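You operate a simulated robot arm through the tools that you are given. There is no shell and no other tool. Be economical: measure what you need, move in short steps, check, and stop when the job is done.

The job below is to be done with a simulated two-armed robot. You get a single attempt, and the scene is never put back.

Task
Fetch the boss from the top of the rear-end stand and set it on the green pad. Fetch the orange goggles from the top of the rear-end stand and stand it on the mill end of the tube bench. Put the lug on the top of the grey tool cabinet away on the top of the alignment table. Open the top tool cabinet drawer, put the yellow spacer from the inside of the top tool cabinet drawer on the steel disc, then shut the drawer. Fetch the 130 head tube from the top of the tumbler bench and stand it on the shelf under the alignment table. Fetch the wing nut from the top of the tumbler bench and set it on the top of the alignment table. Any order will do. Set down upright: orange goggles, lug, head tube.

Only the result counts: the job must be done as asked and must still hold three seconds after the hand-in. Knocking over, shifting, dropping, spilling or breaking anything else fails it.

Robot
Two 6-joint arms with two-finger parallel grippers on one trunk, on a base that drives. Base frame: it is fixed to the floor where the robot stands at the start and does not move with it; the origin is under the middle of the robot, x ahead of it, y to its left, z up. Readings come in mm, rad, newtons and seconds.
The left shoulder is at the start at [80, 216, 1595], the right one opposite. With the tool pointing down near the work surface each hand reaches from about 100 to 420 mm from the robot's upright axis, wherever it stands, measured 20 degrees to its own side. Places, roughly: boss (3x3x2 cm) [500, 200, 900]; green pad (8x8x2 cm) [1000, 200, 900]; head tube [-5750, -250, 1000]; lug (7x4x5 cm) [3100, 700, 900]; mill end of the tube bench [-800, -1100, 900]; orange goggles (5x6x15 cm) [1500, 100, 1000]; shelf under the alignment table [-4000, 900, 200]; steel disc (7x7x2 cm) [3100, -700, 800]; top of the alignment table [-4200, 1000, 800]; top tool cabinet drawer [3000, 700, 700]; wing nut (7x3x3 cm) [-5700, -600, 900]; yellow spacer (4x4x2 cm) [3100, 1000, 600]. Payload 3.43 kg a hand.
Tool frame (each hand has its own): the origin (TCP) lies between the finger pads and is the grasp point; the fingertips stand 30 mm ahead of it; z points along the fingers, y is the line along which they close. Largest opening 94 mm; finger width 28, thickness 10; the body of the gripper, 50 by 96 mm, starts 55 mm behind the TCP.
Orientation is told as [roll, pitch, yaw] about the base's x, y, z axes, in that order, counted from this pose: with the fingers straight down and closing along the base's y, the tool's x points along the base's -x, its y along +y and its z along -z.

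Tools
- The arms move only by the tool send_rows. It takes "left_plan", "right_plan" or both (then of equal length, played together; a hand with none holds still); each is a list that holds one entry, the list of rows, each a list of 7 numbers: the shift along the tool's x, y, z in m, then the turn, a rotation vector about the tool's x, y, z in rad, then the finger opening in m, from 0 to 0.094. In form: [[[x, y, z, rx, ry, rz, jaw], ...]]. A call has 1 to 12 rows; each row shifts and turns the commanded pose from where the row before left it, along the tool's axes as they then stand. Each row takes 0.2 s and may step no farther than 50 mm and 0.15 rad from the row before; otherwise, or with a gripper value out of range, the whole call is refused. A pose out of reach is approached as far as the arm can. The call stops where the force on the tool passes 40 N (or 10 N more than at its start, if that is more) or the arm is blocked; 0.2 s more then pass. The fingers move at their own pace (about 72 mm/s each) and stop on an object; they squeeze with about 42 N. The grip force told is the motor's: it shows also when the fingers shut on nothing. Time passes only in rows, and 0.2 s behind the last, so rows that do not move let the fingers close. The reply holds the time, the measured pose of the TCP, the force on the tool along the base axes, the opening and the grip force, in the units named above and with some noise, with the torque about the TCP (base axes, N m) and any sound that the robot's microphone picked up.
- Cameras (640 x 400 px; columns grow to the right, rows downward): "scene" is now at [99.6, 17, 1741.6]; the picture's right is [0.24, -0.97, 0.00], its down [-0.81, -0.20, -0.55] and it looks along [0.53, 0.13, -0.84] (base axes); focal length 289 px, centre (320, 200). "left" rides on the left gripper at [76, -14, -103] in its tool frame; the picture's right is [0.18, 0.98, 0.00], its down [-0.75, 0.14, -0.64] and it looks along [-0.63, 0.12, 0.77] (tool axes); focal length 243 px, centre (320, 200). "right" rides on the right gripper at [76, 14, -102] in its tool frame; the picture's right is [-0.18, 0.98, 0.00], its down [-0.75, -0.14, -0.64] and it looks along [-0.63, -0.12, 0.77] (tool axes); focal length 243 px, centre (320, 200).
- get_image(camera): a new picture of that camera. No time passes.
- slide_trunk(by): slides the trunk up (or, below 0, down) by that many mm; the arms and the scene camera ride with it, the base frame stays. It gives what a move gives, with no picture.
- steer(legs): drives the robot by 1 to 6 legs, each [ahead, left, turn to the left] in mm, mm and rad, along the robot's own axes; the way and the turn of a leg run together, so that a leg with both is an arc; at most 1500 mm and 3.142 rad a leg. The arms and the cameras ride along, it lands a little off, and it stops where it bumps. It gives what a move gives.
- aim_head(pan, tilt): turns the head with the scene camera to pan (to the left, within 1.501 rad either way) and tilt (down, from -0.506 to 1.204), counted from straight ahead of the robot. It gives what a move gives.
- probe_pixels(camera, pixels): for up to 12 pixels [column, row] of the newest picture of that camera ("zoom" is the newest enlarged one), the place [x, y, z] in the base frame of the surface seen there, good to about 2 mm. No time passes.
- enlarge(camera, box): a new picture of the part [left, top, right, bottom] of that camera's present view, enlarged. No time passes.
- close_job(): hands the job in; it is judged then, once.

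Keep the steps short. Do not move on a guess: measure, check each grasp and each placing, and mend mistakes. In all there are 138 turns and 164 pictures (those below and enlarged ones count). Leave the grippers open and the arms clear of the work at the hand-in unless told otherwise, and finish with a single line.

The tools are called after "Request:" by a JSON object that holds its "fn" and its "kwargs". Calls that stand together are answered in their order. send_rows: Moves the arms, as the interface text tells. Its arguments: {"type":"object","properties":{"left_plan":{"type":"array"},"right_plan":{"type":"array"}},"required":[]} The other tools are called the same way: slide_trunk (by) slides the trunk up or down; steer (legs) drives the base; aim_head (pan, tilt) turns the head that bears the scene camera; get_image (camera) takes a picture; probe_pixels (camera, pixels) gives the place of the surface under pixels of a picture; enlarge (camera, box) takes an enlarged picture of a part of a camera's view; close_job () hands the job in.

At the start:

```text
t: 0.0
left_ee_pos: [508.9, 384.5, 1053.3]
left_tcp_rot: [0.0, 0.001, -0.002]
left_contact_force: [0.3, -0.4, 0.3]
left_ft_torque: [0.02, 0.01, -0.02]
left_gripper_width: 94.1
left_gripper_force: 0.0
right_ee_pos: [313.4, -63.7, 1000.2]
right_tcp_rot: [-0.001, -0.001, 0.0]
right_contact_force: [0.2, -0.1, -0.4]
right_ft_torque: [-0.01, -0.01, 0.01]
right_gripper_width: 93.7
right_gripper_force: 0.2
trunk travel left (down, up): [-825.0, 15.0]
robot x, y, heading: [-3.8, 1.6, 0.003]
head pan, tilt: [0.246, 0.993]
```

scene: 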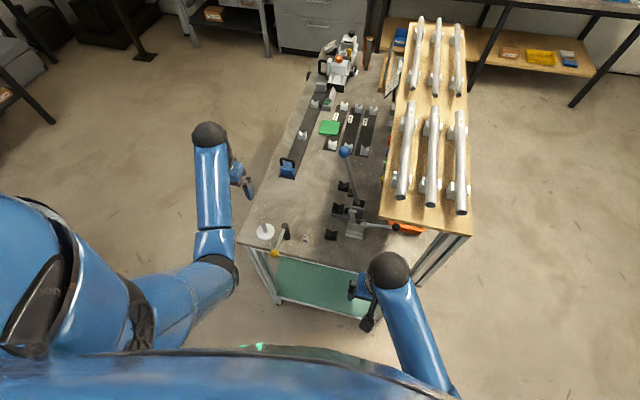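
right: 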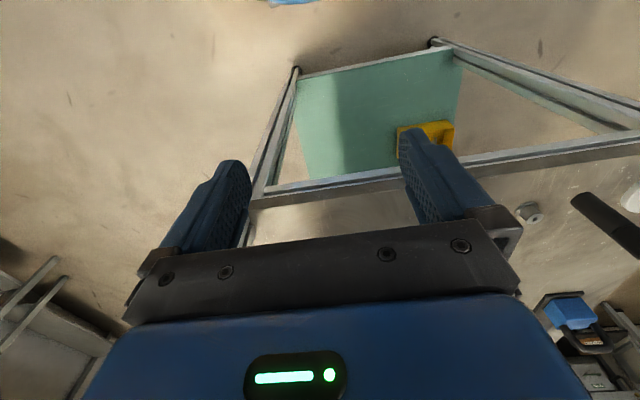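
left: 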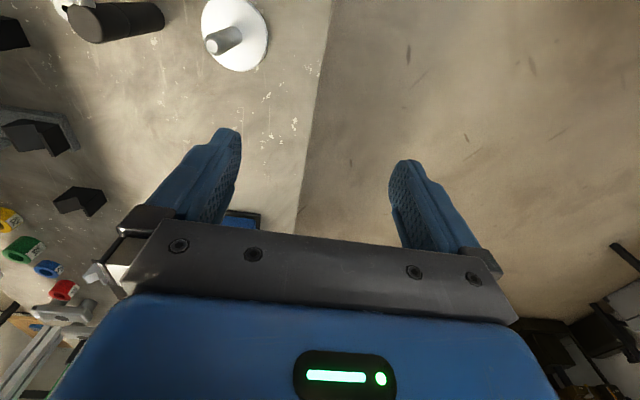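

I start by looking closer at the rear-end stand in the scene view.

Request:
{"fn": "enlarge", "kwargs": {"camera": "scene", "box": [230, 100, 480, 260]}}

Request:
{"fn": "enlarge", "kwargs": {"camera": "scene", "box": [270, 20, 430, 120]}}

```text
2.50 times, centred on (355, 180) of scene
```

zoom: 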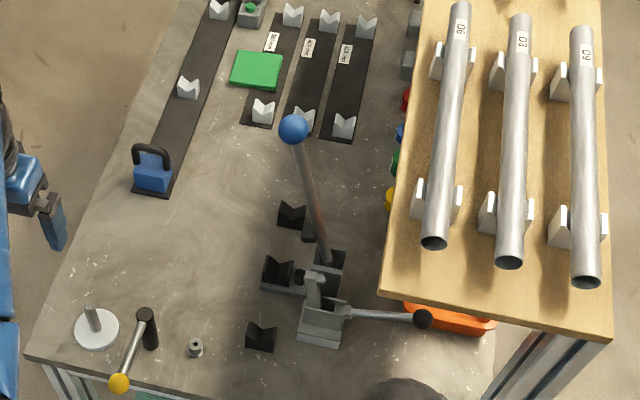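

```text
4.00 times, centred on (350, 70) of scene
```

zoom: 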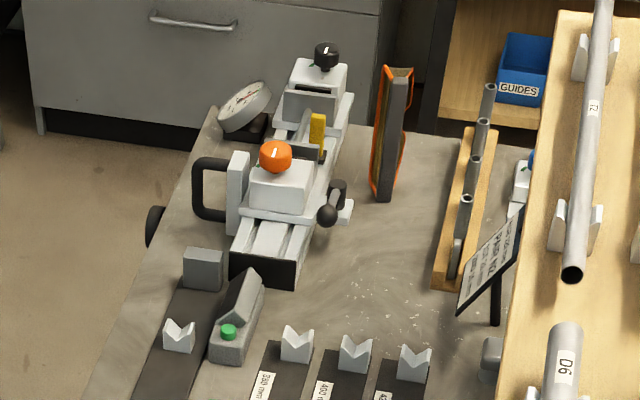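

The boss seems to be the small grey ring at scene (308,239); the goggles stand at scene (368,52). I measure them, the pad and neighbours.

Request:
{"fn": "probe_pixels", "kwargs": {"camera": "scene", "pixels": [[308, 236], [308, 241], [267, 230], [287, 231], [277, 253], [335, 234], [330, 128], [345, 152], [240, 244], [345, 258], [360, 240], [300, 260]]}}

Request:
{"fn": "probe_pixels", "kwargs": {"camera": "zoom", "pixels": [[395, 75], [397, 130], [383, 197], [410, 70], [382, 70], [340, 210], [345, 180], [470, 200], [280, 160], [340, 280], [500, 230], [380, 240]]}}

```text
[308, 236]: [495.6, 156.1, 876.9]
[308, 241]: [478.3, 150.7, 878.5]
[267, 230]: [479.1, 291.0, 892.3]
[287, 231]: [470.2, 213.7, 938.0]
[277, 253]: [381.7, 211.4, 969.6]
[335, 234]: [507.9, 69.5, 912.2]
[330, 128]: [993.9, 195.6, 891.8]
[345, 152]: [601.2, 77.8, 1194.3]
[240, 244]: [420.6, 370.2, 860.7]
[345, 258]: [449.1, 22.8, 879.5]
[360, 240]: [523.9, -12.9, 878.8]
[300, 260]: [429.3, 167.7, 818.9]
```

```text
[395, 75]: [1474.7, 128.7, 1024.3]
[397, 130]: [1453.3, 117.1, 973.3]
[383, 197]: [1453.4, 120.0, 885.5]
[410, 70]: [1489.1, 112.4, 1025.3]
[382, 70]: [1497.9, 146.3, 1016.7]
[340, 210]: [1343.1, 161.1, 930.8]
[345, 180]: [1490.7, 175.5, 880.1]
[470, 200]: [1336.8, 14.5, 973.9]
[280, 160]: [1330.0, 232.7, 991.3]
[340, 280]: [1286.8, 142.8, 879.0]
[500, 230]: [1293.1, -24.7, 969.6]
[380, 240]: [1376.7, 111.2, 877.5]
```

Request:
{"fn": "enlarge", "kwargs": {"camera": "scene", "box": [255, 210, 335, 260]}}

```text
8.00 times, centred on (295, 235) of scene
```

zoom: 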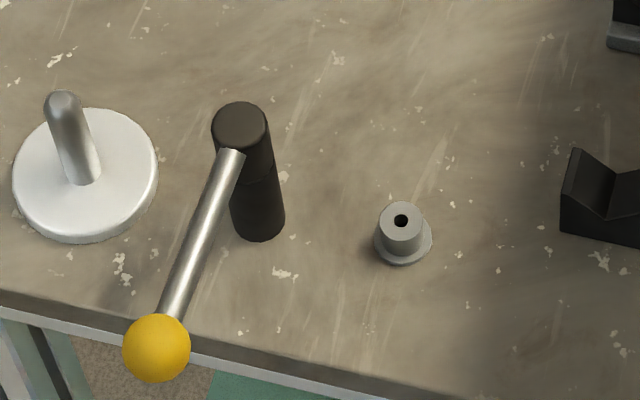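

Request:
{"fn": "probe_pixels", "kwargs": {"camera": "zoom", "pixels": [[390, 216], [412, 218], [401, 235], [380, 250], [428, 238], [402, 264], [385, 225], [418, 225], [400, 208], [260, 235], [240, 110], [573, 205]]}}

```text
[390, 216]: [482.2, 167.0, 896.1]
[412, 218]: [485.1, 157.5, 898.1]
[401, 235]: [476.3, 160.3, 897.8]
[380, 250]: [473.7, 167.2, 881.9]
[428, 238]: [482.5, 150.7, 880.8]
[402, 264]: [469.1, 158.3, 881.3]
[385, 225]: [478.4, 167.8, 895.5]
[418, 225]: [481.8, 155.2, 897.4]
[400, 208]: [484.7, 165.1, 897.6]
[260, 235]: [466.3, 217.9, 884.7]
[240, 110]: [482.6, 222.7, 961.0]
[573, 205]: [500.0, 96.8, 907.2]
```

The boss is centred near (482,161), top z 898, table 878. Before driving I look around to learn the floor layout.

Request:
{"fn": "aim_head", "kwargs": {"pan": 0.0, "tilt": 0.45}}

Request:
{"fn": "get_image", "kwargs": {"camera": "scene"}}

Request:
{"fn": "aim_head", "kwargs": {"pan": 0.9, "tilt": 0.5}}

Request:
{"fn": "get_image", "kwargs": {"camera": "scene"}}

```text
t: 1.0
left_ee_pos: [509.1, 384.9, 1054.0]
left_tcp_rot: [0.0, -0.001, -0.001]
left_contact_force: [-0.1, -0.2, 0.4]
left_ft_torque: [0.01, -0.01, 0.01]
left_gripper_width: 93.8
left_gripper_force: 0.0
right_ee_pos: [313.9, -63.8, 999.1]
right_tcp_rot: [0.001, 0.0, 0.001]
right_contact_force: [0.8, -0.3, 0.2]
right_ft_torque: [-0.01, -0.01, -0.02]
right_gripper_width: 94.3
right_gripper_force: 0.2
trunk travel left (down, up): [-825.0, 15.0]
robot x, y, heading: [-1.7, -1.4, -0.003]
head pan, tilt: [0.0, 0.45]
```

```text
157 pictures are left
```

scene: 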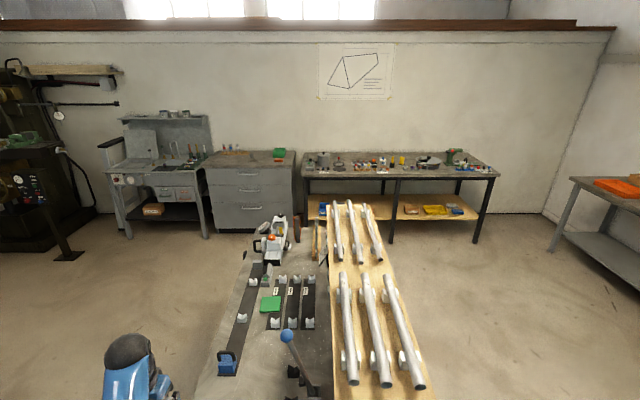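

```text
t: 2.2
left_ee_pos: [509.4, 385.0, 1053.0]
left_tcp_rot: [0.001, 0.001, 0.001]
left_contact_force: [-0.5, 0.1, 0.2]
left_ft_torque: [0.02, 0.02, 0.0]
left_gripper_width: 94.1
left_gripper_force: 0.1
right_ee_pos: [311.8, -63.5, 999.5]
right_tcp_rot: [0.001, 0.0, 0.0]
right_contact_force: [0.2, 0.1, -0.1]
right_ft_torque: [0.01, -0.01, -0.03]
right_gripper_width: 94.2
right_gripper_force: 0.0
trunk travel left (down, up): [-825.0, 15.0]
robot x, y, heading: [-0.5, -0.2, 0.001]
head pan, tilt: [0.901, 0.499]
```

```text
156 pictures are left
```

scene: 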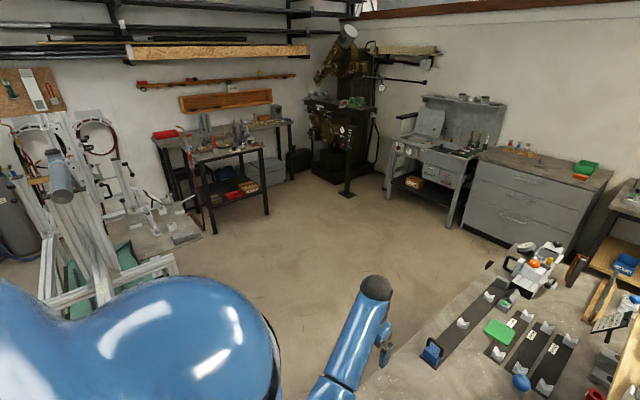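

Request:
{"fn": "probe_pixels", "kwargs": {"camera": "scene", "pixels": [[400, 366], [445, 318], [486, 272], [515, 250], [575, 270], [470, 215], [588, 245], [540, 158], [465, 240], [480, 160], [350, 365], [300, 250]]}}

```text
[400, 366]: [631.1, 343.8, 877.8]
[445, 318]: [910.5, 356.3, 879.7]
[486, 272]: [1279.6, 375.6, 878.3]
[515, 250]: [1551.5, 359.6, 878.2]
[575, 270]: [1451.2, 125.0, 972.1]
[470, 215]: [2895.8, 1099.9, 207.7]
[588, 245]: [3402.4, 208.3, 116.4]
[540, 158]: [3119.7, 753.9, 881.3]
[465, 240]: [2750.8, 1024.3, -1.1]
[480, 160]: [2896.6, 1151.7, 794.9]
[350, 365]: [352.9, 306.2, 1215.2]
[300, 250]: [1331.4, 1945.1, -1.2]
```

The floor left of the stand is free. Boss first with the left hand: I turn it 90° (so its body clears the lever post at y 220) with a 50 mm opening, at safe height.

Request:
{"fn": "send_rows", "kwargs": {"left_plan": [[[0, 0, 0, 0, 0, -0.1428, 0.05], [0, 0, 0, 0, 0, -0.1428, 0.05], [0, 0, 0, 0, 0, -0.1428, 0.05], [0, 0, 0, 0, 0, -0.1428, 0.05], [0, 0, 0, 0, 0, -0.1428, 0.05], [0, 0, 0, 0, 0, -0.1428, 0.05], [0, 0, 0, 0, 0, -0.1428, 0.05], [0, 0, 0, 0, 0, -0.1428, 0.05], [0, 0, 0, 0, 0, -0.1428, 0.05], [0, 0, 0, 0, 0, -0.1428, 0.05], [0, 0, 0, 0, 0, -0.1428, 0.05]]]}}

Request:
{"fn": "send_rows", "kwargs": {"left_plan": [[[0.045, 0.0054, 0, 0, 0, 0, 0.05], [0.045, 0.0054, 0, 0, 0, 0, 0.05], [0.045, 0.0054, 0, 0, 0, 0, 0.05], [0.045, 0.0054, 0, 0, 0, 0, 0.05], [0.044, 0.0054, 0, 0, 0, 0, 0.05]]]}}

Request:
{"fn": "get_image", "kwargs": {"camera": "left"}}

```text
t: 4.6
left_ee_pos: [509.5, 383.6, 1052.6]
left_tcp_rot: [0.001, -0.001, 1.571]
left_contact_force: [0.5, 1.1, 0.3]
left_ft_torque: [-0.03, -0.01, -0.04]
left_gripper_width: 50.0
left_gripper_force: 0.1
right_ee_pos: [314.4, -62.9, 1000.2]
right_tcp_rot: [0.001, 0.0, -0.001]
right_contact_force: [-0.3, 0.4, -0.3]
right_ft_torque: [0.0, 0.01, -0.01]
right_gripper_width: 93.9
right_gripper_force: 0.0
trunk travel left (down, up): [-825.0, 15.0]
robot x, y, heading: [0.4, -3.9, -0.0]
head pan, tilt: [0.901, 0.499]
```

```text
t: 5.8
left_ee_pos: [487.0, 158.5, 1042.6]
left_tcp_rot: [-0.005, -0.003, 1.571]
left_contact_force: [-0.3, 0.2, -0.2]
left_ft_torque: [0.04, 0.01, -0.02]
left_gripper_width: 50.0
left_gripper_force: 0.1
left hand out of reach, approached as far as the arm can: row 2, 3, 5
right_ee_pos: [312.0, -64.2, 998.6]
right_tcp_rot: [0.002, 0.001, 0.003]
right_contact_force: [-0.1, -0.4, -0.1]
right_ft_torque: [0.03, 0.02, -0.01]
right_gripper_width: 93.9
right_gripper_force: 0.1
trunk travel left (down, up): [-825.0, 15.0]
robot x, y, heading: [1.1, -0.8, -0.002]
head pan, tilt: [0.901, 0.499]
```

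```text
155 pictures are left
```

left: 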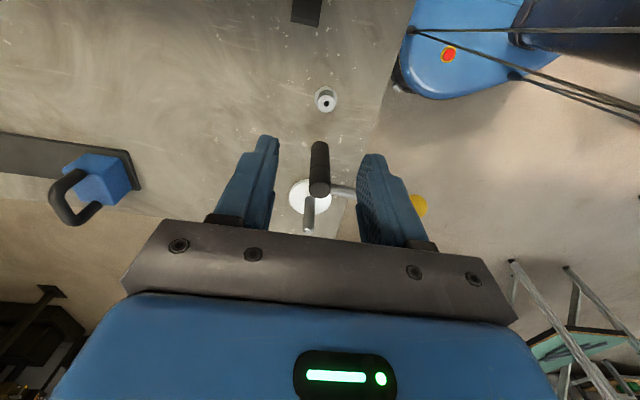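

Hand is nearly over the boss. I lower the trunk 90 mm.

Request:
{"fn": "slide_trunk", "kwargs": {"by": -90}}

Request:
{"fn": "get_image", "kwargs": {"camera": "left"}}

```text
t: 7.0
left_ee_pos: [487.2, 161.5, 952.5]
left_tcp_rot: [-0.003, 0.001, 1.571]
left_contact_force: [0.9, 0.1, 0.2]
left_ft_torque: [0.01, 0.04, 0.0]
left_gripper_width: 50.1
left_gripper_force: 0.0
right_ee_pos: [312.2, -64.8, 910.1]
right_tcp_rot: [0.001, 0.001, -0.001]
right_contact_force: [0.3, -0.5, 0.4]
right_ft_torque: [0.0, -0.01, -0.01]
right_gripper_width: 94.1
right_gripper_force: 0.1
trunk travel left (down, up): [-735.0, 105.0]
robot x, y, heading: [0.9, 2.7, 0.002]
head pan, tilt: [0.901, 0.499]
```

```text
154 pictures are left
```

left: 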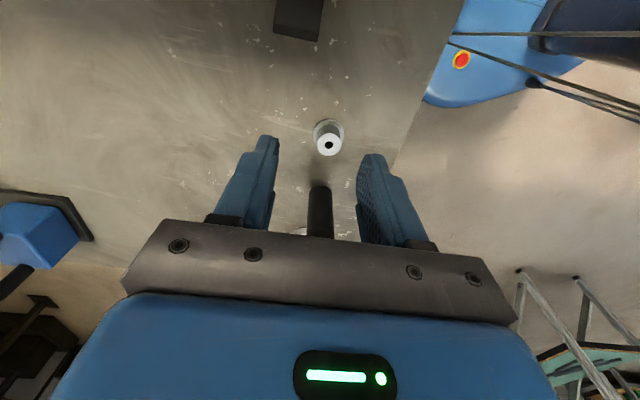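

Request:
{"fn": "probe_pixels", "kwargs": {"camera": "left", "pixels": [[322, 140], [335, 140], [329, 150], [328, 133], [320, 195], [430, 98], [480, 105], [540, 80], [580, 60], [460, 60]]}}

```text
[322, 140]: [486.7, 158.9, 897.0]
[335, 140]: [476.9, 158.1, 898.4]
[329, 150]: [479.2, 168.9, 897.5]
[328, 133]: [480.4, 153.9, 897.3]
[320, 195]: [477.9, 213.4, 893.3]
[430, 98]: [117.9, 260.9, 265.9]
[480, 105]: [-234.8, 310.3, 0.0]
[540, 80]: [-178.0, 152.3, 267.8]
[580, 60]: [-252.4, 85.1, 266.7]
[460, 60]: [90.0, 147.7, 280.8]
```

Boss centre (481.5,161.5). Shift 5.5 mm, descend 41 mm so the tips sit at z≈881, then close.

Request:
{"fn": "send_rows", "kwargs": {"left_plan": [[[0, 0.0055, 0.01, 0, 0, 0, 0.05], [0, 0, 0.016, 0, 0, 0, 0.05], [0, 0, 0.0155, 0, 0, 0, 0.05], [0, 0, 0, 0, 0, 0, 0.05]]]}}

```text
t: 8.0
left_ee_pos: [481.0, 160.5, 909.6]
left_tcp_rot: [-0.001, 0.0, 1.569]
left_contact_force: [-0.7, 0.0, -0.2]
left_ft_torque: [0.0, 0.01, -0.02]
left_gripper_width: 50.1
left_gripper_force: 0.0
right_ee_pos: [312.7, -62.1, 909.6]
right_tcp_rot: [0.0, -0.002, 0.002]
right_contact_force: [0.5, 0.1, 0.1]
right_ft_torque: [0.01, -0.04, -0.02]
right_gripper_width: 94.1
right_gripper_force: 0.0
trunk travel left (down, up): [-735.0, 105.0]
robot x, y, heading: [1.9, -0.8, -0.003]
head pan, tilt: [0.901, 0.499]
```

Request:
{"fn": "send_rows", "kwargs": {"left_plan": [[[0, 0, 0, 0, 0, 0, 0.0], [0, 0, 0, 0, 0, 0, 0.0], [0, 0, 0, 0, 0, 0, 0.0], [0, 0, 0, 0, 0, 0, 0.0]]]}}

Request:
{"fn": "send_rows", "kwargs": {"left_plan": [[[0, 0, -0.03, 0, 0, 0, 0.0], [0, 0, -0.04, 0, 0, 0, 0.0], [0, 0, -0.04, 0, 0, 0, 0.0]]]}}

Request:
{"fn": "get_image", "kwargs": {"camera": "left"}}

```text
t: 9.0
left_ee_pos: [481.4, 160.3, 910.3]
left_tcp_rot: [-0.001, -0.002, 1.571]
left_contact_force: [0.0, -0.2, -0.2]
left_ft_torque: [0.03, -0.02, -0.02]
left_gripper_width: 22.2
left_gripper_force: 42.3
right_ee_pos: [313.3, -63.9, 909.5]
right_tcp_rot: [-0.001, 0.0, 0.0]
right_contact_force: [-0.5, 0.4, -0.8]
right_ft_torque: [0.02, 0.01, 0.01]
right_gripper_width: 94.0
right_gripper_force: 0.0
trunk travel left (down, up): [-735.0, 105.0]
robot x, y, heading: [2.9, 3.4, -0.003]
head pan, tilt: [0.901, 0.499]
```

```text
t: 9.8
left_ee_pos: [497.5, 157.8, 956.4]
left_tcp_rot: [-0.004, 0.001, 1.571]
left_contact_force: [-0.7, 0.1, -0.4]
left_ft_torque: [-0.01, 0.02, -0.02]
left_gripper_width: 22.4
left_gripper_force: 42.2
left hand out of reach, approached as far as the arm can: row 2, 3
right_ee_pos: [313.8, -64.2, 908.8]
right_tcp_rot: [-0.002, -0.001, 0.002]
right_contact_force: [0.0, 0.1, -0.3]
right_ft_torque: [-0.01, 0.03, 0.01]
right_gripper_width: 94.2
right_gripper_force: 0.0
trunk travel left (down, up): [-735.0, 105.0]
robot x, y, heading: [-0.2, 0.4, 0.002]
head pan, tilt: [0.901, 0.499]
```

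```text
153 pictures are left
```

left: 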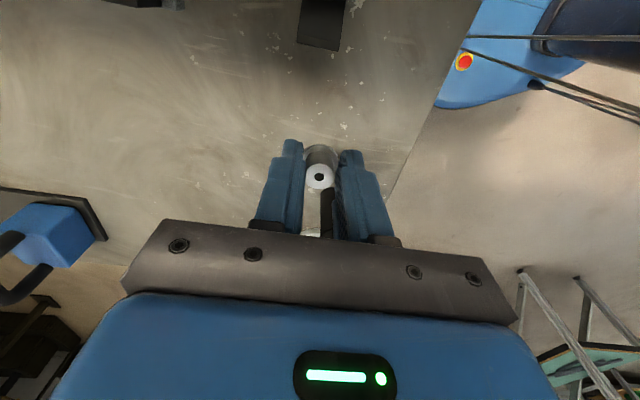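

Boss is held (22 mm, 42 N). I raise the trunk, then drive round to the stand's left side, facing it.

Request:
{"fn": "slide_trunk", "kwargs": {"by": 105}}

Request:
{"fn": "steer", "kwargs": {"legs": [[-250, 0, 0], [0, 900, 0], [1084, 0, 0], [0, 0, -1.571]]}}

Request:
{"fn": "aim_head", "kwargs": {"pan": 0.3, "tilt": 0.9}}

Request:
{"fn": "get_image", "kwargs": {"camera": "scene"}}

```text
t: 11.2
left_ee_pos: [496.6, 158.5, 1061.1]
left_tcp_rot: [-0.005, 0.0, 1.57]
left_contact_force: [0.3, -0.9, -0.6]
left_ft_torque: [-0.02, 0.01, -0.02]
left_gripper_width: 22.2
left_gripper_force: 42.0
right_ee_pos: [312.1, -64.1, 1014.5]
right_tcp_rot: [0.0, 0.001, 0.0]
right_contact_force: [-1.0, 0.2, -0.1]
right_ft_torque: [0.0, -0.01, -0.01]
right_gripper_width: 94.1
right_gripper_force: 0.1
trunk travel left (down, up): [-840.0, 0.0]
robot x, y, heading: [-1.2, -0.4, 0.001]
head pan, tilt: [0.901, 0.499]
```

```text
t: 26.3
left_ee_pos: [993.5, 407.0, 1061.5]
left_tcp_rot: [-0.005, -0.001, 0.013]
left_contact_force: [0.5, -0.2, -0.4]
left_ft_torque: [-0.03, 0.01, 0.04]
left_gripper_width: 22.1
left_gripper_force: 42.2
right_ee_pos: [769.4, 589.1, 1014.6]
right_tcp_rot: [-0.002, -0.001, -1.558]
right_contact_force: [-0.1, -0.4, -0.6]
right_ft_torque: [0.03, 0.02, 0.03]
right_gripper_width: 94.1
right_gripper_force: 0.1
trunk travel left (down, up): [-840.0, 0.0]
robot x, y, heading: [830.5, 902.0, -1.558]
head pan, tilt: [0.901, 0.499]
```

```text
t: 27.3
left_ee_pos: [992.6, 406.9, 1061.9]
left_tcp_rot: [-0.005, 0.0, 0.012]
left_contact_force: [0.5, -0.2, -0.3]
left_ft_torque: [-0.02, 0.01, -0.01]
left_gripper_width: 22.2
left_gripper_force: 42.1
right_ee_pos: [768.8, 588.1, 1015.7]
right_tcp_rot: [-0.001, 0.0, -1.559]
right_contact_force: [0.2, -0.2, -0.2]
right_ft_torque: [0.02, -0.02, -0.02]
right_gripper_width: 94.2
right_gripper_force: 0.0
trunk travel left (down, up): [-840.0, 0.0]
robot x, y, heading: [825.5, 899.0, -1.56]
head pan, tilt: [0.3, 0.901]
```

```text
152 pictures are left
```

scene: 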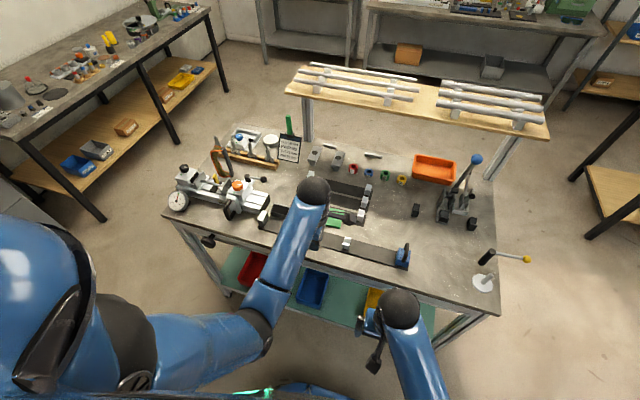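

Robot stands well. I pull the right hand back a bit, then drive 190 mm forward.

Request:
{"fn": "send_rows", "kwargs": {"right_plan": [[[0.04, 0, 0, 0, 0, 0, 0.094], [0.04, 0, 0, 0, 0, 0, 0.094]]]}}

Request:
{"fn": "steer", "kwargs": {"legs": [[190, 0, 0]]}}

Request:
{"fn": "get_image", "kwargs": {"camera": "left"}}

Request:
{"fn": "get_image", "kwargs": {"camera": "scene"}}

```text
t: 27.9
left_ee_pos: [992.6, 408.0, 1061.6]
left_tcp_rot: [-0.007, 0.0, 0.011]
left_contact_force: [-0.6, 0.5, -1.0]
left_ft_torque: [-0.02, 0.01, 0.03]
left_gripper_width: 22.5
left_gripper_force: 42.5
right_ee_pos: [768.1, 671.3, 1015.6]
right_tcp_rot: [0.001, 0.0, -1.559]
right_contact_force: [0.0, 0.4, 0.1]
right_ft_torque: [0.0, 0.03, 0.01]
right_gripper_width: 94.0
right_gripper_force: 0.0
trunk travel left (down, up): [-840.0, 0.0]
robot x, y, heading: [830.0, 905.3, -1.553]
head pan, tilt: [0.3, 0.901]
```

```text
t: 29.5
left_ee_pos: [994.3, 220.2, 1063.8]
left_tcp_rot: [-0.009, 0.001, 0.01]
left_contact_force: [-0.4, -0.1, 0.5]
left_ft_torque: [-0.05, 0.01, -0.01]
left_gripper_width: 22.3
left_gripper_force: 41.6
right_ee_pos: [770.3, 483.1, 1016.7]
right_tcp_rot: [0.001, -0.003, -1.559]
right_contact_force: [0.3, 0.6, 0.5]
right_ft_torque: [-0.03, 0.03, 0.0]
right_gripper_width: 93.9
right_gripper_force: 0.0
trunk travel left (down, up): [-840.0, 0.0]
robot x, y, heading: [828.9, 711.4, -1.56]
head pan, tilt: [0.3, 0.901]
```

```text
151 pictures are left
```

left: 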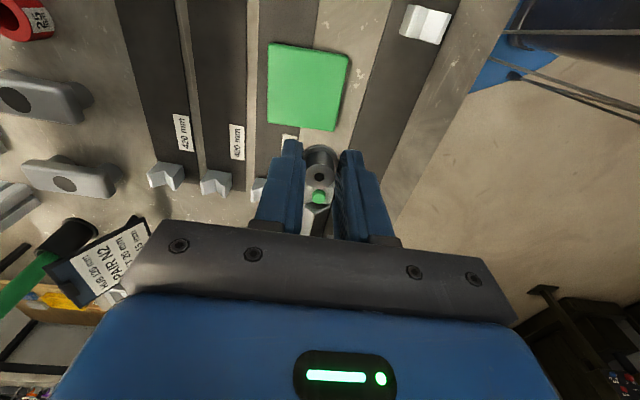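

```text
150 pictures are left
```

scene: 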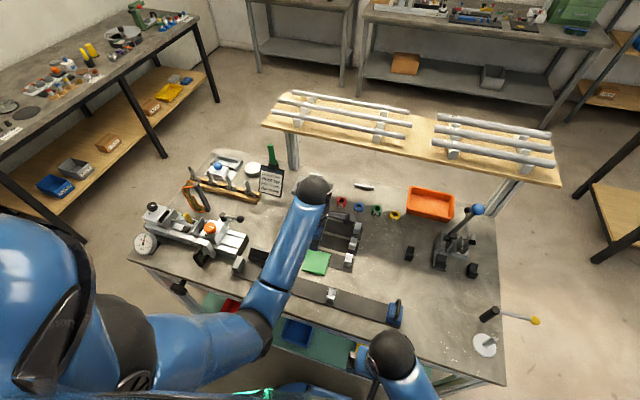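

Request:
{"fn": "probe_pixels", "kwargs": {"camera": "left", "pixels": [[272, 46], [347, 56], [270, 125], [333, 130], [305, 85], [320, 178], [425, 20], [265, 185], [125, 225], [110, 250]]}}

```text
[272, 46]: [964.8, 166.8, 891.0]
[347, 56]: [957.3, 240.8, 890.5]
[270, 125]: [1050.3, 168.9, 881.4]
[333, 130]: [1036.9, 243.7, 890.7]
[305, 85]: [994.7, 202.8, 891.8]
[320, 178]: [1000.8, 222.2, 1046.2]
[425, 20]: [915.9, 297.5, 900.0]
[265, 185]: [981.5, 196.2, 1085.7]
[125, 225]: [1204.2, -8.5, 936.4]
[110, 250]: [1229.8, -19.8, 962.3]
```

Request:
{"fn": "probe_pixels", "kwargs": {"camera": "scene", "pixels": [[265, 300], [250, 320], [290, 260], [315, 190], [390, 352]]}}

Request:
{"fn": "slide_trunk", "kwargs": {"by": -95}}

```text
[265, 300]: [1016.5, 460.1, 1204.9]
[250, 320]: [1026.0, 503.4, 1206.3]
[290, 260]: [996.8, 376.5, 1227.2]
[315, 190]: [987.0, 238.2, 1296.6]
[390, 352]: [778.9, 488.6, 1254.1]
```

```text
t: 30.8
left_ee_pos: [995.7, 216.2, 966.5]
left_tcp_rot: [-0.005, 0.0, 0.01]
left_contact_force: [0.5, -0.1, -1.2]
left_ft_torque: [0.01, 0.01, 0.01]
left_gripper_width: 22.5
left_gripper_force: 42.3
right_ee_pos: [769.9, 479.0, 920.5]
right_tcp_rot: [0.0, 0.001, -1.557]
right_contact_force: [0.0, 0.6, 0.0]
right_ft_torque: [0.0, -0.03, 0.0]
right_gripper_width: 93.9
right_gripper_force: 0.0
trunk travel left (down, up): [-745.0, 95.0]
robot x, y, heading: [831.8, 712.1, -1.563]
head pan, tilt: [0.3, 0.901]
```

Request:
{"fn": "send_rows", "kwargs": {"left_plan": [[[-0.003, -0.013, 0.018, 0, 0, 0, 0.0], [0, 0, 0.016, 0, 0, 0, 0.0], [0, 0, 0.003, 0, 0, 0, 0.0], [0, 0, 0, 0, 0, 0, 0.0]]]}}

Request:
{"fn": "get_image", "kwargs": {"camera": "left"}}

```text
t: 31.8
left_ee_pos: [999.4, 204.3, 930.4]
left_tcp_rot: [-0.003, 0.0, 0.011]
left_contact_force: [-0.4, 0.1, -0.4]
left_ft_torque: [0.02, 0.03, 0.03]
left_gripper_width: 22.4
left_gripper_force: 42.3
right_ee_pos: [770.3, 477.4, 920.5]
right_tcp_rot: [0.0, 0.001, -1.56]
right_contact_force: [0.4, 0.4, 0.3]
right_ft_torque: [0.05, 0.0, 0.0]
right_gripper_width: 94.1
right_gripper_force: 0.2
trunk travel left (down, up): [-745.0, 95.0]
robot x, y, heading: [829.9, 711.9, -1.562]
head pan, tilt: [0.3, 0.901]
```

```text
149 pictures are left
```

left: 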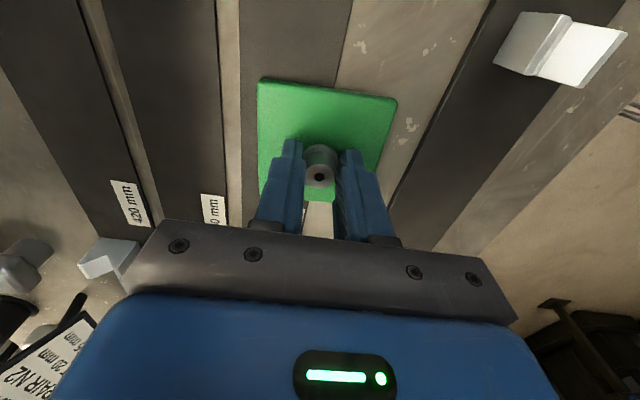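

Request:
{"fn": "send_rows", "kwargs": {"left_plan": [[[0, 0, 0.002, 0, 0, 0, 0.0], [0, 0, 0.0015, 0, 0, 0, 0.0], [0, 0, 0, 0, 0, 0, 0.0]]]}}

Request:
{"fn": "probe_pixels", "kwargs": {"camera": "left", "pixels": [[308, 175], [320, 170], [331, 178], [330, 100], [300, 100]]}}

```text
t: 32.5
left_ee_pos: [998.4, 203.4, 926.3]
left_tcp_rot: [-0.004, 0.001, 0.011]
left_contact_force: [0.7, -0.1, -0.7]
left_ft_torque: [-0.02, 0.01, 0.01]
left_gripper_width: 22.6
left_gripper_force: 42.1
right_ee_pos: [771.6, 478.3, 919.4]
right_tcp_rot: [0.001, 0.001, -1.558]
right_contact_force: [-0.7, -1.1, 0.2]
right_ft_torque: [-0.02, 0.01, 0.01]
right_gripper_width: 94.0
right_gripper_force: 0.1
trunk travel left (down, up): [-745.0, 95.0]
robot x, y, heading: [831.0, 710.7, -1.564]
head pan, tilt: [0.3, 0.901]
```

```text
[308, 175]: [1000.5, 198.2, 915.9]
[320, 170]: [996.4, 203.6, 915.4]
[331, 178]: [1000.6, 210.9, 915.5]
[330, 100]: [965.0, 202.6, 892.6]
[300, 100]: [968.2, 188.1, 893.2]
```

Request:
{"fn": "send_rows", "kwargs": {"left_plan": [[[0, 0, 0.001, 0, 0, 0, 0.0], [0, 0, 0, 0, 0, 0, 0.0]]]}}

```text
t: 33.1
left_ee_pos: [998.2, 203.5, 925.3]
left_tcp_rot: [-0.004, 0.0, 0.01]
left_contact_force: [-0.1, -1.1, -0.3]
left_ft_torque: [-0.01, 0.01, 0.01]
left_gripper_width: 22.6
left_gripper_force: 41.9
right_ee_pos: [771.5, 478.5, 919.9]
right_tcp_rot: [-0.001, 0.0, -1.559]
right_contact_force: [-0.6, 0.6, 0.5]
right_ft_torque: [0.01, -0.02, 0.02]
right_gripper_width: 94.1
right_gripper_force: 0.1
trunk travel left (down, up): [-745.0, 95.0]
robot x, y, heading: [831.1, 707.7, -1.56]
head pan, tilt: [0.3, 0.901]
```

Still no force; I creep 1 mm steps.

Request:
{"fn": "send_rows", "kwargs": {"left_plan": [[[0, 0, 0.001, 0, 0, 0, 0.0], [0, 0, 0, 0, 0, 0, 0.0]]]}}

Request:
{"fn": "get_image", "kwargs": {"camera": "left"}}

Request:
{"fn": "probe_pixels", "kwargs": {"camera": "left", "pixels": [[308, 175], [320, 168], [331, 178]]}}

```text
t: 33.8
left_ee_pos: [998.0, 203.9, 924.1]
left_tcp_rot: [-0.006, 0.001, 0.011]
left_contact_force: [-0.5, -0.1, -0.4]
left_ft_torque: [-0.02, 0.0, 0.03]
left_gripper_width: 22.4
left_gripper_force: 41.8
right_ee_pos: [771.0, 477.4, 920.5]
right_tcp_rot: [0.0, 0.0, -1.56]
right_contact_force: [-0.6, 0.6, 0.0]
right_ft_torque: [0.01, -0.01, 0.01]
right_gripper_width: 94.0
right_gripper_force: 0.3
trunk travel left (down, up): [-745.0, 95.0]
robot x, y, heading: [829.0, 708.6, -1.563]
head pan, tilt: [0.3, 0.901]
```

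```text
148 pictures are left
```

left: 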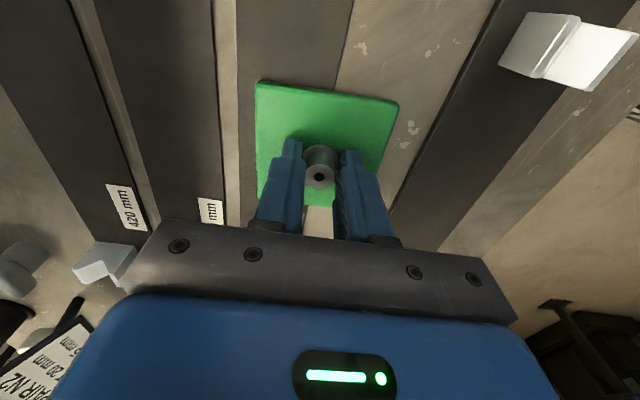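

```text
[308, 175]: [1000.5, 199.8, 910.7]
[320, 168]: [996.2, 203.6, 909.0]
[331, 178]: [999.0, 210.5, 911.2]
```

Boss top at 910.5 → its underside is at pad height. Release and rise.

Request:
{"fn": "send_rows", "kwargs": {"left_plan": [[[0, 0, 0, 0, 0, 0, 0.012], [0, 0, 0, 0, 0, 0, 0.024], [0, 0, 0, 0, 0, 0, 0.045], [0, 0, -0.01, 0, 0, 0, 0.05], [0, 0, -0.02, 0, 0, 0, 0.05]]]}}

Request:
{"fn": "slide_trunk", "kwargs": {"by": 90}}

Request:
{"fn": "get_image", "kwargs": {"camera": "left"}}

```text
t: 35.0
left_ee_pos: [999.6, 204.1, 954.5]
left_tcp_rot: [-0.006, -0.001, 0.01]
left_contact_force: [0.1, -0.1, 0.2]
left_ft_torque: [0.01, 0.01, 0.0]
left_gripper_width: 50.1
left_gripper_force: 0.0
right_ee_pos: [771.2, 478.9, 919.8]
right_tcp_rot: [0.0, -0.001, -1.557]
right_contact_force: [1.0, 0.7, -1.2]
right_ft_torque: [-0.01, -0.02, -0.02]
right_gripper_width: 94.1
right_gripper_force: 0.1
trunk travel left (down, up): [-745.0, 95.0]
robot x, y, heading: [827.0, 711.6, -1.562]
head pan, tilt: [0.3, 0.901]
```

```text
t: 36.2
left_ee_pos: [998.4, 203.6, 1044.8]
left_tcp_rot: [-0.003, -0.001, 0.01]
left_contact_force: [0.0, -0.1, -0.4]
left_ft_torque: [0.01, -0.02, 0.02]
left_gripper_width: 49.9
left_gripper_force: 0.1
right_ee_pos: [771.1, 479.6, 1011.2]
right_tcp_rot: [0.0, 0.0, -1.559]
right_contact_force: [0.1, 0.4, -0.5]
right_ft_torque: [0.01, 0.01, -0.02]
right_gripper_width: 94.0
right_gripper_force: 0.1
trunk travel left (down, up): [-835.0, 5.0]
robot x, y, heading: [826.3, 711.7, -1.561]
head pan, tilt: [0.3, 0.901]
```

```text
147 pictures are left
```

left: 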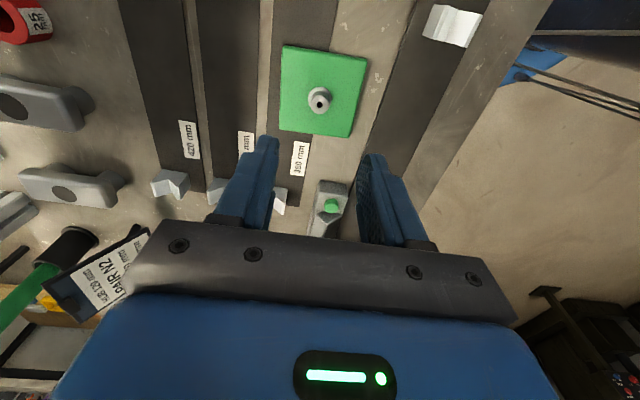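

Boss stands centred on the pad. Next the goggles; I drive to the stand's far end facing -x, staying at distance, and look.

Request:
{"fn": "steer", "kwargs": {"legs": [[-200, 0, 0], [0, 1370, 0], [0, 0, -1.571], [0, 620, 0]]}}

Request:
{"fn": "aim_head", "kwargs": {"pan": 0.2, "tilt": 0.8}}

Request:
{"fn": "get_image", "kwargs": {"camera": "scene"}}

```text
t: 51.2
left_ee_pos: [1706.1, 141.1, 1044.6]
left_tcp_rot: [-0.006, -0.002, -1.554]
left_contact_force: [0.0, 0.2, -0.3]
left_ft_torque: [-0.04, 0.01, -0.02]
left_gripper_width: 49.9
left_gripper_force: 0.0
right_ee_pos: [1979.8, 372.1, 1010.3]
right_tcp_rot: [0.003, 0.001, -3.124]
right_contact_force: [-0.7, 0.1, 0.0]
right_ft_torque: [0.02, 0.02, 0.01]
right_gripper_width: 93.8
right_gripper_force: 0.0
trunk travel left (down, up): [-835.0, 5.0]
robot x, y, heading: [2211.2, 310.0, -3.123]
head pan, tilt: [0.3, 0.901]
```

```text
t: 51.9
left_ee_pos: [1707.7, 141.7, 1043.8]
left_tcp_rot: [-0.006, -0.002, -1.555]
left_contact_force: [0.9, 0.0, 0.0]
left_ft_torque: [0.02, -0.01, 0.02]
left_gripper_width: 50.0
left_gripper_force: 0.1
right_ee_pos: [1980.9, 370.7, 1008.9]
right_tcp_rot: [-0.001, -0.001, -3.125]
right_contact_force: [0.3, -0.6, -0.1]
right_ft_torque: [0.0, 0.02, 0.02]
right_gripper_width: 94.0
right_gripper_force: 0.0
trunk travel left (down, up): [-835.0, 5.0]
robot x, y, heading: [2213.3, 308.1, -3.127]
head pan, tilt: [0.201, 0.799]
```

```text
146 pictures are left
```

scene: 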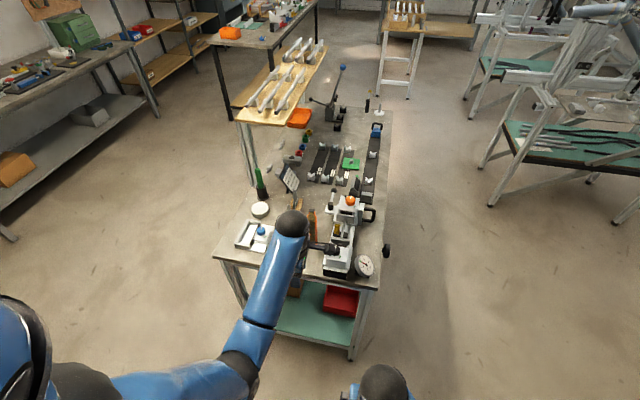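

Request:
{"fn": "get_image", "kwargs": {"camera": "left"}}

Request:
{"fn": "enlarge", "kwargs": {"camera": "scene", "box": [230, 160, 390, 280]}}

```text
145 pictures are left
```

left: 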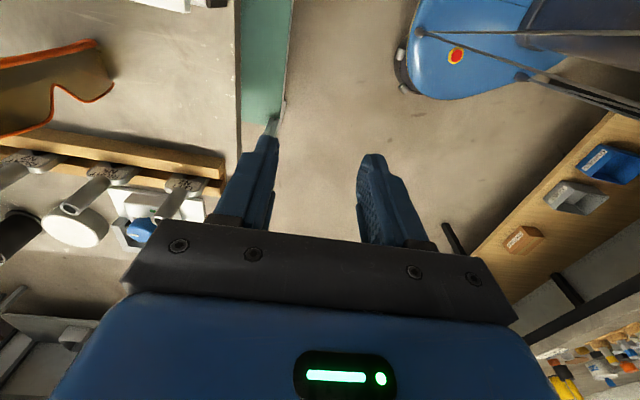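

```text
3.33 times, centred on (310, 220) of scene
```

zoom: 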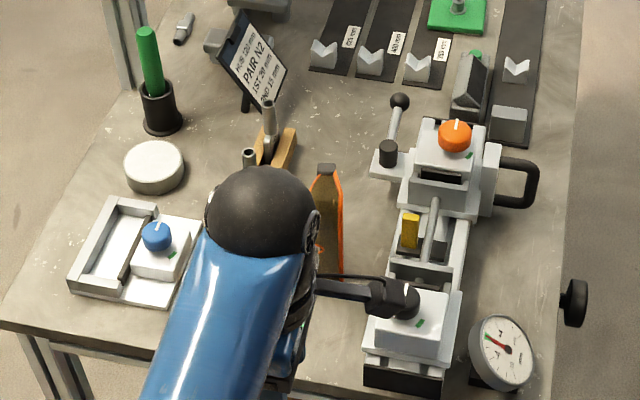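

Request:
{"fn": "probe_pixels", "kwargs": {"camera": "left", "pixels": [[5, 65], [50, 52], [95, 45], [110, 90], [60, 88], [30, 130], [30, 95], [220, 170], [110, 155], [240, 130]]}}

Request:
{"fn": "probe_pixels", "kwargs": {"camera": "zoom", "pixels": [[327, 170], [316, 185], [340, 185], [330, 240], [342, 240], [330, 270], [384, 250], [395, 160], [400, 105], [270, 105], [540, 380], [290, 140]]}}

```text
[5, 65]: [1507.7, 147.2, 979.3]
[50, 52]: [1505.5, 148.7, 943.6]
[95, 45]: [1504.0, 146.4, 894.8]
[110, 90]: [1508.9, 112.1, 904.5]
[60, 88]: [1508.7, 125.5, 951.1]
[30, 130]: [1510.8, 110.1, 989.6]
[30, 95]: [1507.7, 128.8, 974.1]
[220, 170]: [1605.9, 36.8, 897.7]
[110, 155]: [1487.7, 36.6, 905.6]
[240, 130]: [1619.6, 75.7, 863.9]
```

```text
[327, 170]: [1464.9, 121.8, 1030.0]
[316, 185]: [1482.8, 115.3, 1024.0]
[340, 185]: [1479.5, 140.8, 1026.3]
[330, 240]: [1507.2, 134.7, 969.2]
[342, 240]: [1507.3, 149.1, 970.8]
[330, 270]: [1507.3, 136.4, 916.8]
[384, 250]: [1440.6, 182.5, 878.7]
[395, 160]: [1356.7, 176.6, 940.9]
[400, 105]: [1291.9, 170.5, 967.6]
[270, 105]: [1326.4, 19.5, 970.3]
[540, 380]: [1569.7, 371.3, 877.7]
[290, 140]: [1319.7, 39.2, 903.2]
```

The goggles occupy x 1453–1508, y ~105–150, top 1030, with flat faces in x. I'll grip along x from above. First extend and raise the hand, fully open.

Request:
{"fn": "send_rows", "kwargs": {"left_plan": [[[-0.015, -0.03, 0, 0, 0, 0, 0.094], [-0.015, -0.03, -0.01, 0, 0, 0, 0.094], [0, 0, -0.015, 0, 0, 0, 0.094], [0, 0, -0.015, 0, 0, 0, 0.094]]]}}

Request:
{"fn": "slide_trunk", "kwargs": {"by": 5}}

```text
t: 52.9
left_ee_pos: [1649.8, 110.5, 1084.5]
left_tcp_rot: [-0.005, 0.001, -1.554]
left_contact_force: [0.6, 0.5, -0.3]
left_ft_torque: [0.02, 0.02, -0.03]
left_gripper_width: 94.0
left_gripper_force: 0.0
right_ee_pos: [1981.2, 370.1, 1010.1]
right_tcp_rot: [-0.002, 0.0, -3.123]
right_contact_force: [-0.3, 0.2, -0.4]
right_ft_torque: [0.0, 0.03, 0.01]
right_gripper_width: 94.0
right_gripper_force: 0.0
trunk travel left (down, up): [-835.0, 5.0]
robot x, y, heading: [2212.4, 308.8, -3.119]
head pan, tilt: [0.201, 0.799]
```

```text
t: 53.4
left_ee_pos: [1648.8, 109.1, 1090.1]
left_tcp_rot: [-0.005, 0.001, -1.556]
left_contact_force: [0.5, 0.3, -0.3]
left_ft_torque: [-0.04, 0.01, -0.02]
left_gripper_width: 94.2
left_gripper_force: 0.1
right_ee_pos: [1980.9, 369.7, 1015.0]
right_tcp_rot: [0.001, -0.002, -3.125]
right_contact_force: [-0.3, 0.4, -0.8]
right_ft_torque: [-0.01, 0.01, 0.0]
right_gripper_width: 94.1
right_gripper_force: 0.1
trunk travel left (down, up): [-840.0, 0.0]
robot x, y, heading: [2212.2, 313.9, -3.12]
head pan, tilt: [0.201, 0.799]
```

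Request:
{"fn": "steer", "kwargs": {"legs": [[168, -17, 0]]}}

Request:
{"fn": "get_image", "kwargs": {"camera": "left"}}

Request:
{"fn": "get_image", "kwargs": {"camera": "scene"}}

```text
t: 54.9
left_ee_pos: [1484.7, 123.6, 1091.6]
left_tcp_rot: [-0.007, -0.001, -1.554]
left_contact_force: [0.6, -0.5, -0.5]
left_ft_torque: [0.03, 0.02, -0.02]
left_gripper_width: 93.9
left_gripper_force: 0.1
right_ee_pos: [1816.0, 384.1, 1015.8]
right_tcp_rot: [-0.001, -0.004, -3.125]
right_contact_force: [0.1, 0.5, -0.2]
right_ft_torque: [-0.04, 0.05, -0.01]
right_gripper_width: 94.1
right_gripper_force: 0.1
trunk travel left (down, up): [-840.0, 0.0]
robot x, y, heading: [2047.2, 325.9, -3.132]
head pan, tilt: [0.201, 0.799]
```

```text
143 pictures are left
```

left: 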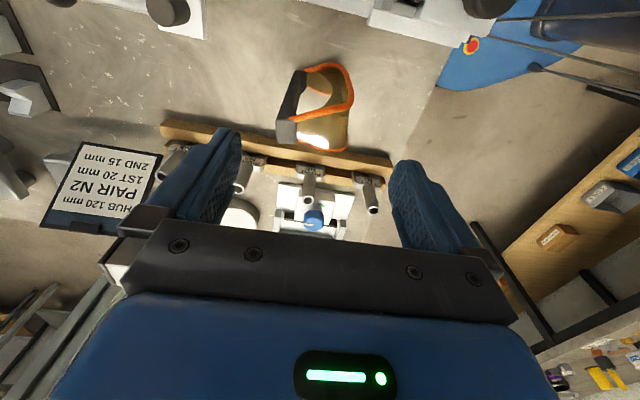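

```text
142 pictures are left
```

scene: 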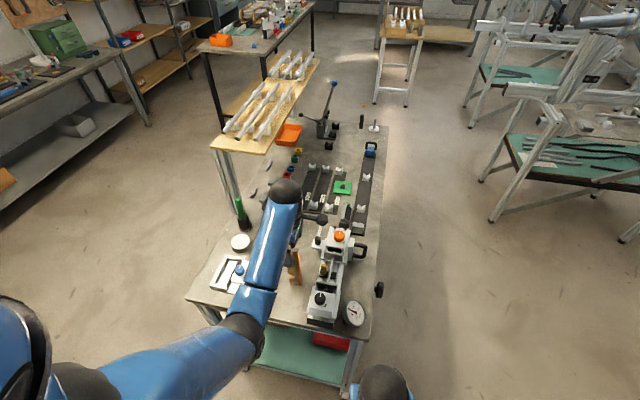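

Request:
{"fn": "probe_pixels", "kwargs": {"camera": "left", "pixels": [[303, 75], [285, 132], [325, 68], [350, 85], [350, 105], [333, 118], [300, 115], [340, 135], [315, 140], [283, 122], [296, 135]]}}

Request:
{"fn": "enlarge", "kwargs": {"camera": "left", "box": [240, 40, 400, 160]}}

```text
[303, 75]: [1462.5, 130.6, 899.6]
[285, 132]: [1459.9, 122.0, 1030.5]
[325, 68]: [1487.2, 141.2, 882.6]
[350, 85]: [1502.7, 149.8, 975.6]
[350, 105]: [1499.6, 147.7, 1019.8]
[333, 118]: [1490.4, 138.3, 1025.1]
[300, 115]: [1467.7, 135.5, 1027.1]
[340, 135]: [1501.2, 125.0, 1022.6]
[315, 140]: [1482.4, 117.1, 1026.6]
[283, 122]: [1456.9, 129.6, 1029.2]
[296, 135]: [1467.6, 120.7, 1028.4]
```

```text
3.33 times, centred on (320, 100) of left
```

zoom: 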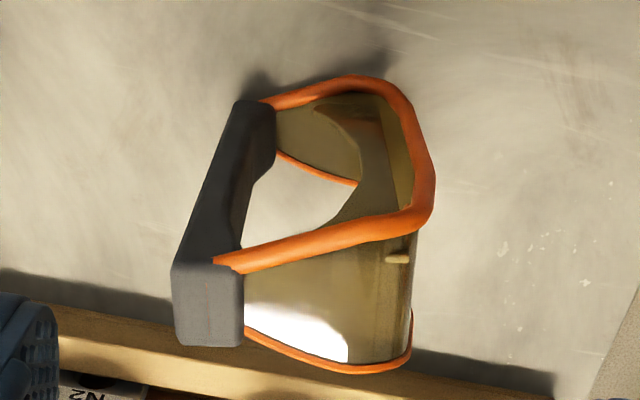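

Centre of the goggles about (1480.5,126). I shift 4 mm and descend to TCP z≈993 with jaws wide.

Request:
{"fn": "send_rows", "kwargs": {"left_plan": [[[0.002, -0.004, 0.02, 0, 0, 0, 0.094], [0, 0, 0.04, 0, 0, 0, 0.094], [0, 0, 0.039, 0, 0, 0, 0.094], [0, 0, 0, 0, 0, 0, 0.094]]]}}

Request:
{"fn": "get_image", "kwargs": {"camera": "left"}}

```text
t: 55.9
left_ee_pos: [1474.5, 125.0, 990.1]
left_tcp_rot: [-0.004, 0.0, -1.554]
left_contact_force: [0.0, 0.5, 0.1]
left_ft_torque: [0.0, 0.01, -0.03]
left_gripper_width: 94.1
left_gripper_force: 0.1
right_ee_pos: [1811.4, 383.8, 1014.1]
right_tcp_rot: [0.002, 0.003, -3.124]
right_contact_force: [0.0, 0.2, 0.4]
right_ft_torque: [0.02, -0.02, 0.0]
right_gripper_width: 94.1
right_gripper_force: 0.0
trunk travel left (down, up): [-840.0, 0.0]
robot x, y, heading: [2045.5, 322.4, -3.124]
head pan, tilt: [0.201, 0.799]
```

```text
140 pictures are left
```

left: 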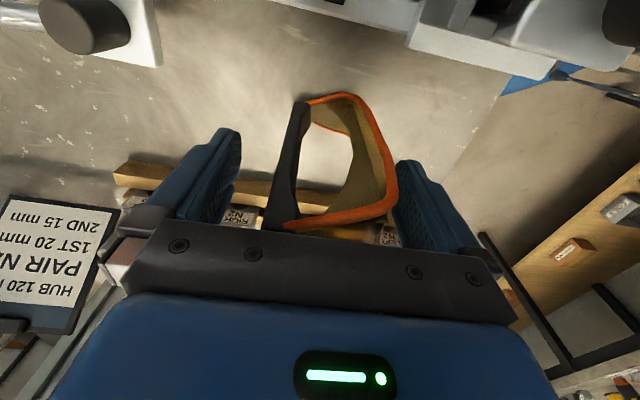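

Centre: shift +5 mm in x, then close.

Request:
{"fn": "send_rows", "kwargs": {"left_plan": [[[0, 0.006, 0, 0, 0, 0, 0.094], [0, 0, 0, 0, 0, 0, 0.07], [0, 0, 0, 0, 0, 0, 0.0], [0, 0, 0, 0, 0, 0, 0.0], [0, 0, 0, 0, 0, 0, 0.0]]]}}

Request:
{"fn": "get_image", "kwargs": {"camera": "left"}}

```text
t: 57.1
left_ee_pos: [1481.8, 126.0, 990.2]
left_tcp_rot: [-0.004, -0.001, -1.555]
left_contact_force: [-0.5, 0.3, 1.8]
left_ft_torque: [0.05, -0.05, 0.03]
left_gripper_width: 62.1
left_gripper_force: 41.7
right_ee_pos: [1811.3, 384.7, 1015.3]
right_tcp_rot: [0.0, -0.001, -3.124]
right_contact_force: [-0.6, 0.1, 0.0]
right_ft_torque: [0.0, -0.02, -0.01]
right_gripper_width: 94.1
right_gripper_force: 0.1
trunk travel left (down, up): [-840.0, 0.0]
robot x, y, heading: [2045.6, 324.6, -3.123]
head pan, tilt: [0.201, 0.799]
```

```text
139 pictures are left
```

left: 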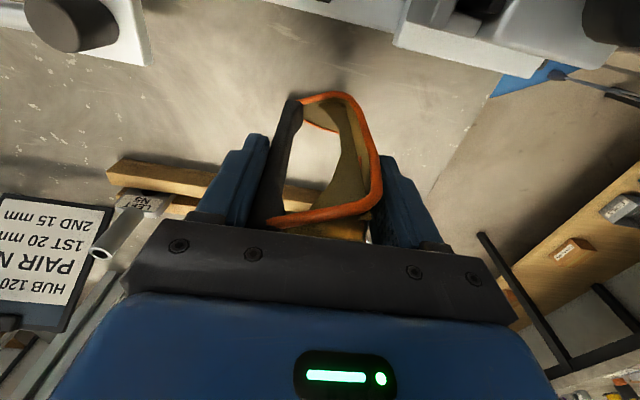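

Goggles are held (62 mm). Lift 95 mm, and probe obstacles on both ways round the stand.

Request:
{"fn": "send_rows", "kwargs": {"left_plan": [[[0, 0, -0.03, 0, 0, 0, 0.0], [0, 0, -0.035, 0, 0, 0, 0.0], [0, 0, -0.035, 0, 0, 0, 0.0]]]}}

Request:
{"fn": "probe_pixels", "kwargs": {"camera": "scene", "pixels": [[491, 218], [468, 117], [623, 240], [378, 102], [408, 97], [230, 215], [230, 148], [150, 125], [35, 185], [200, 145], [430, 100], [420, 180]]}}

Request:
{"fn": "steer", "kwargs": {"legs": [[-300, 0, 0]]}}

Request:
{"fn": "get_image", "kwargs": {"camera": "left"}}

```text
t: 57.9
left_ee_pos: [1481.5, 126.7, 1092.1]
left_tcp_rot: [-0.004, 0.0, -1.555]
left_contact_force: [0.7, 0.3, -0.8]
left_ft_torque: [0.0, 0.01, -0.04]
left_gripper_width: 62.1
left_gripper_force: 41.8
right_ee_pos: [1812.6, 382.8, 1013.3]
right_tcp_rot: [-0.001, 0.001, -3.124]
right_contact_force: [0.8, 0.0, 0.4]
right_ft_torque: [-0.03, -0.05, 0.01]
right_gripper_width: 94.0
right_gripper_force: 0.0
trunk travel left (down, up): [-840.0, 0.0]
robot x, y, heading: [2045.7, 323.3, -3.128]
head pan, tilt: [0.201, 0.799]
```

```text
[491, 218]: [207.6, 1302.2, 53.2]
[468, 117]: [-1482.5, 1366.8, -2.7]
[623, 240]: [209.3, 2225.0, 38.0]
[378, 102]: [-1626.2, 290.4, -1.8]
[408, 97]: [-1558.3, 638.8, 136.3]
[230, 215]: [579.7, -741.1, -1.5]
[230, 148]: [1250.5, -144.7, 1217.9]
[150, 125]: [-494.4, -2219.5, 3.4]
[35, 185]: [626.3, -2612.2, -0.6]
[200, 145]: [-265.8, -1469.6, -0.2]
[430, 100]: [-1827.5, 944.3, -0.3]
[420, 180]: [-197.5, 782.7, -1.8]
```

```text
t: 59.9
left_ee_pos: [1777.1, 130.5, 1089.4]
left_tcp_rot: [-0.002, 0.001, -1.555]
left_contact_force: [-0.6, 0.0, 0.0]
left_ft_torque: [-0.03, 0.0, 0.02]
left_gripper_width: 61.6
left_gripper_force: 41.9
right_ee_pos: [2107.6, 389.2, 1014.3]
right_tcp_rot: [0.001, 0.004, -3.125]
right_contact_force: [-0.6, -0.5, 0.1]
right_ft_torque: [-0.01, -0.06, 0.0]
right_gripper_width: 93.9
right_gripper_force: 0.0
trunk travel left (down, up): [-840.0, 0.0]
robot x, y, heading: [2342.0, 330.7, -3.125]
head pan, tilt: [0.201, 0.799]
```

```text
138 pictures are left
```

left: 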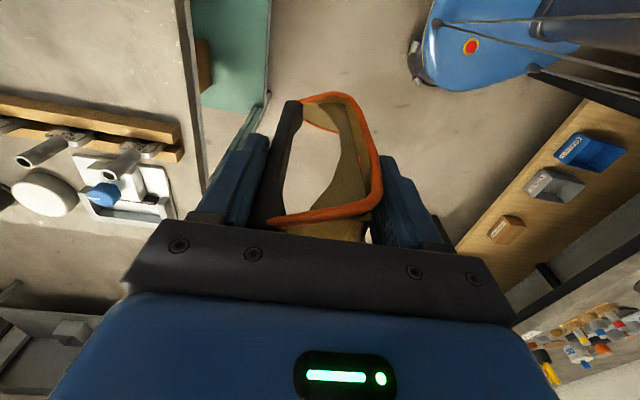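

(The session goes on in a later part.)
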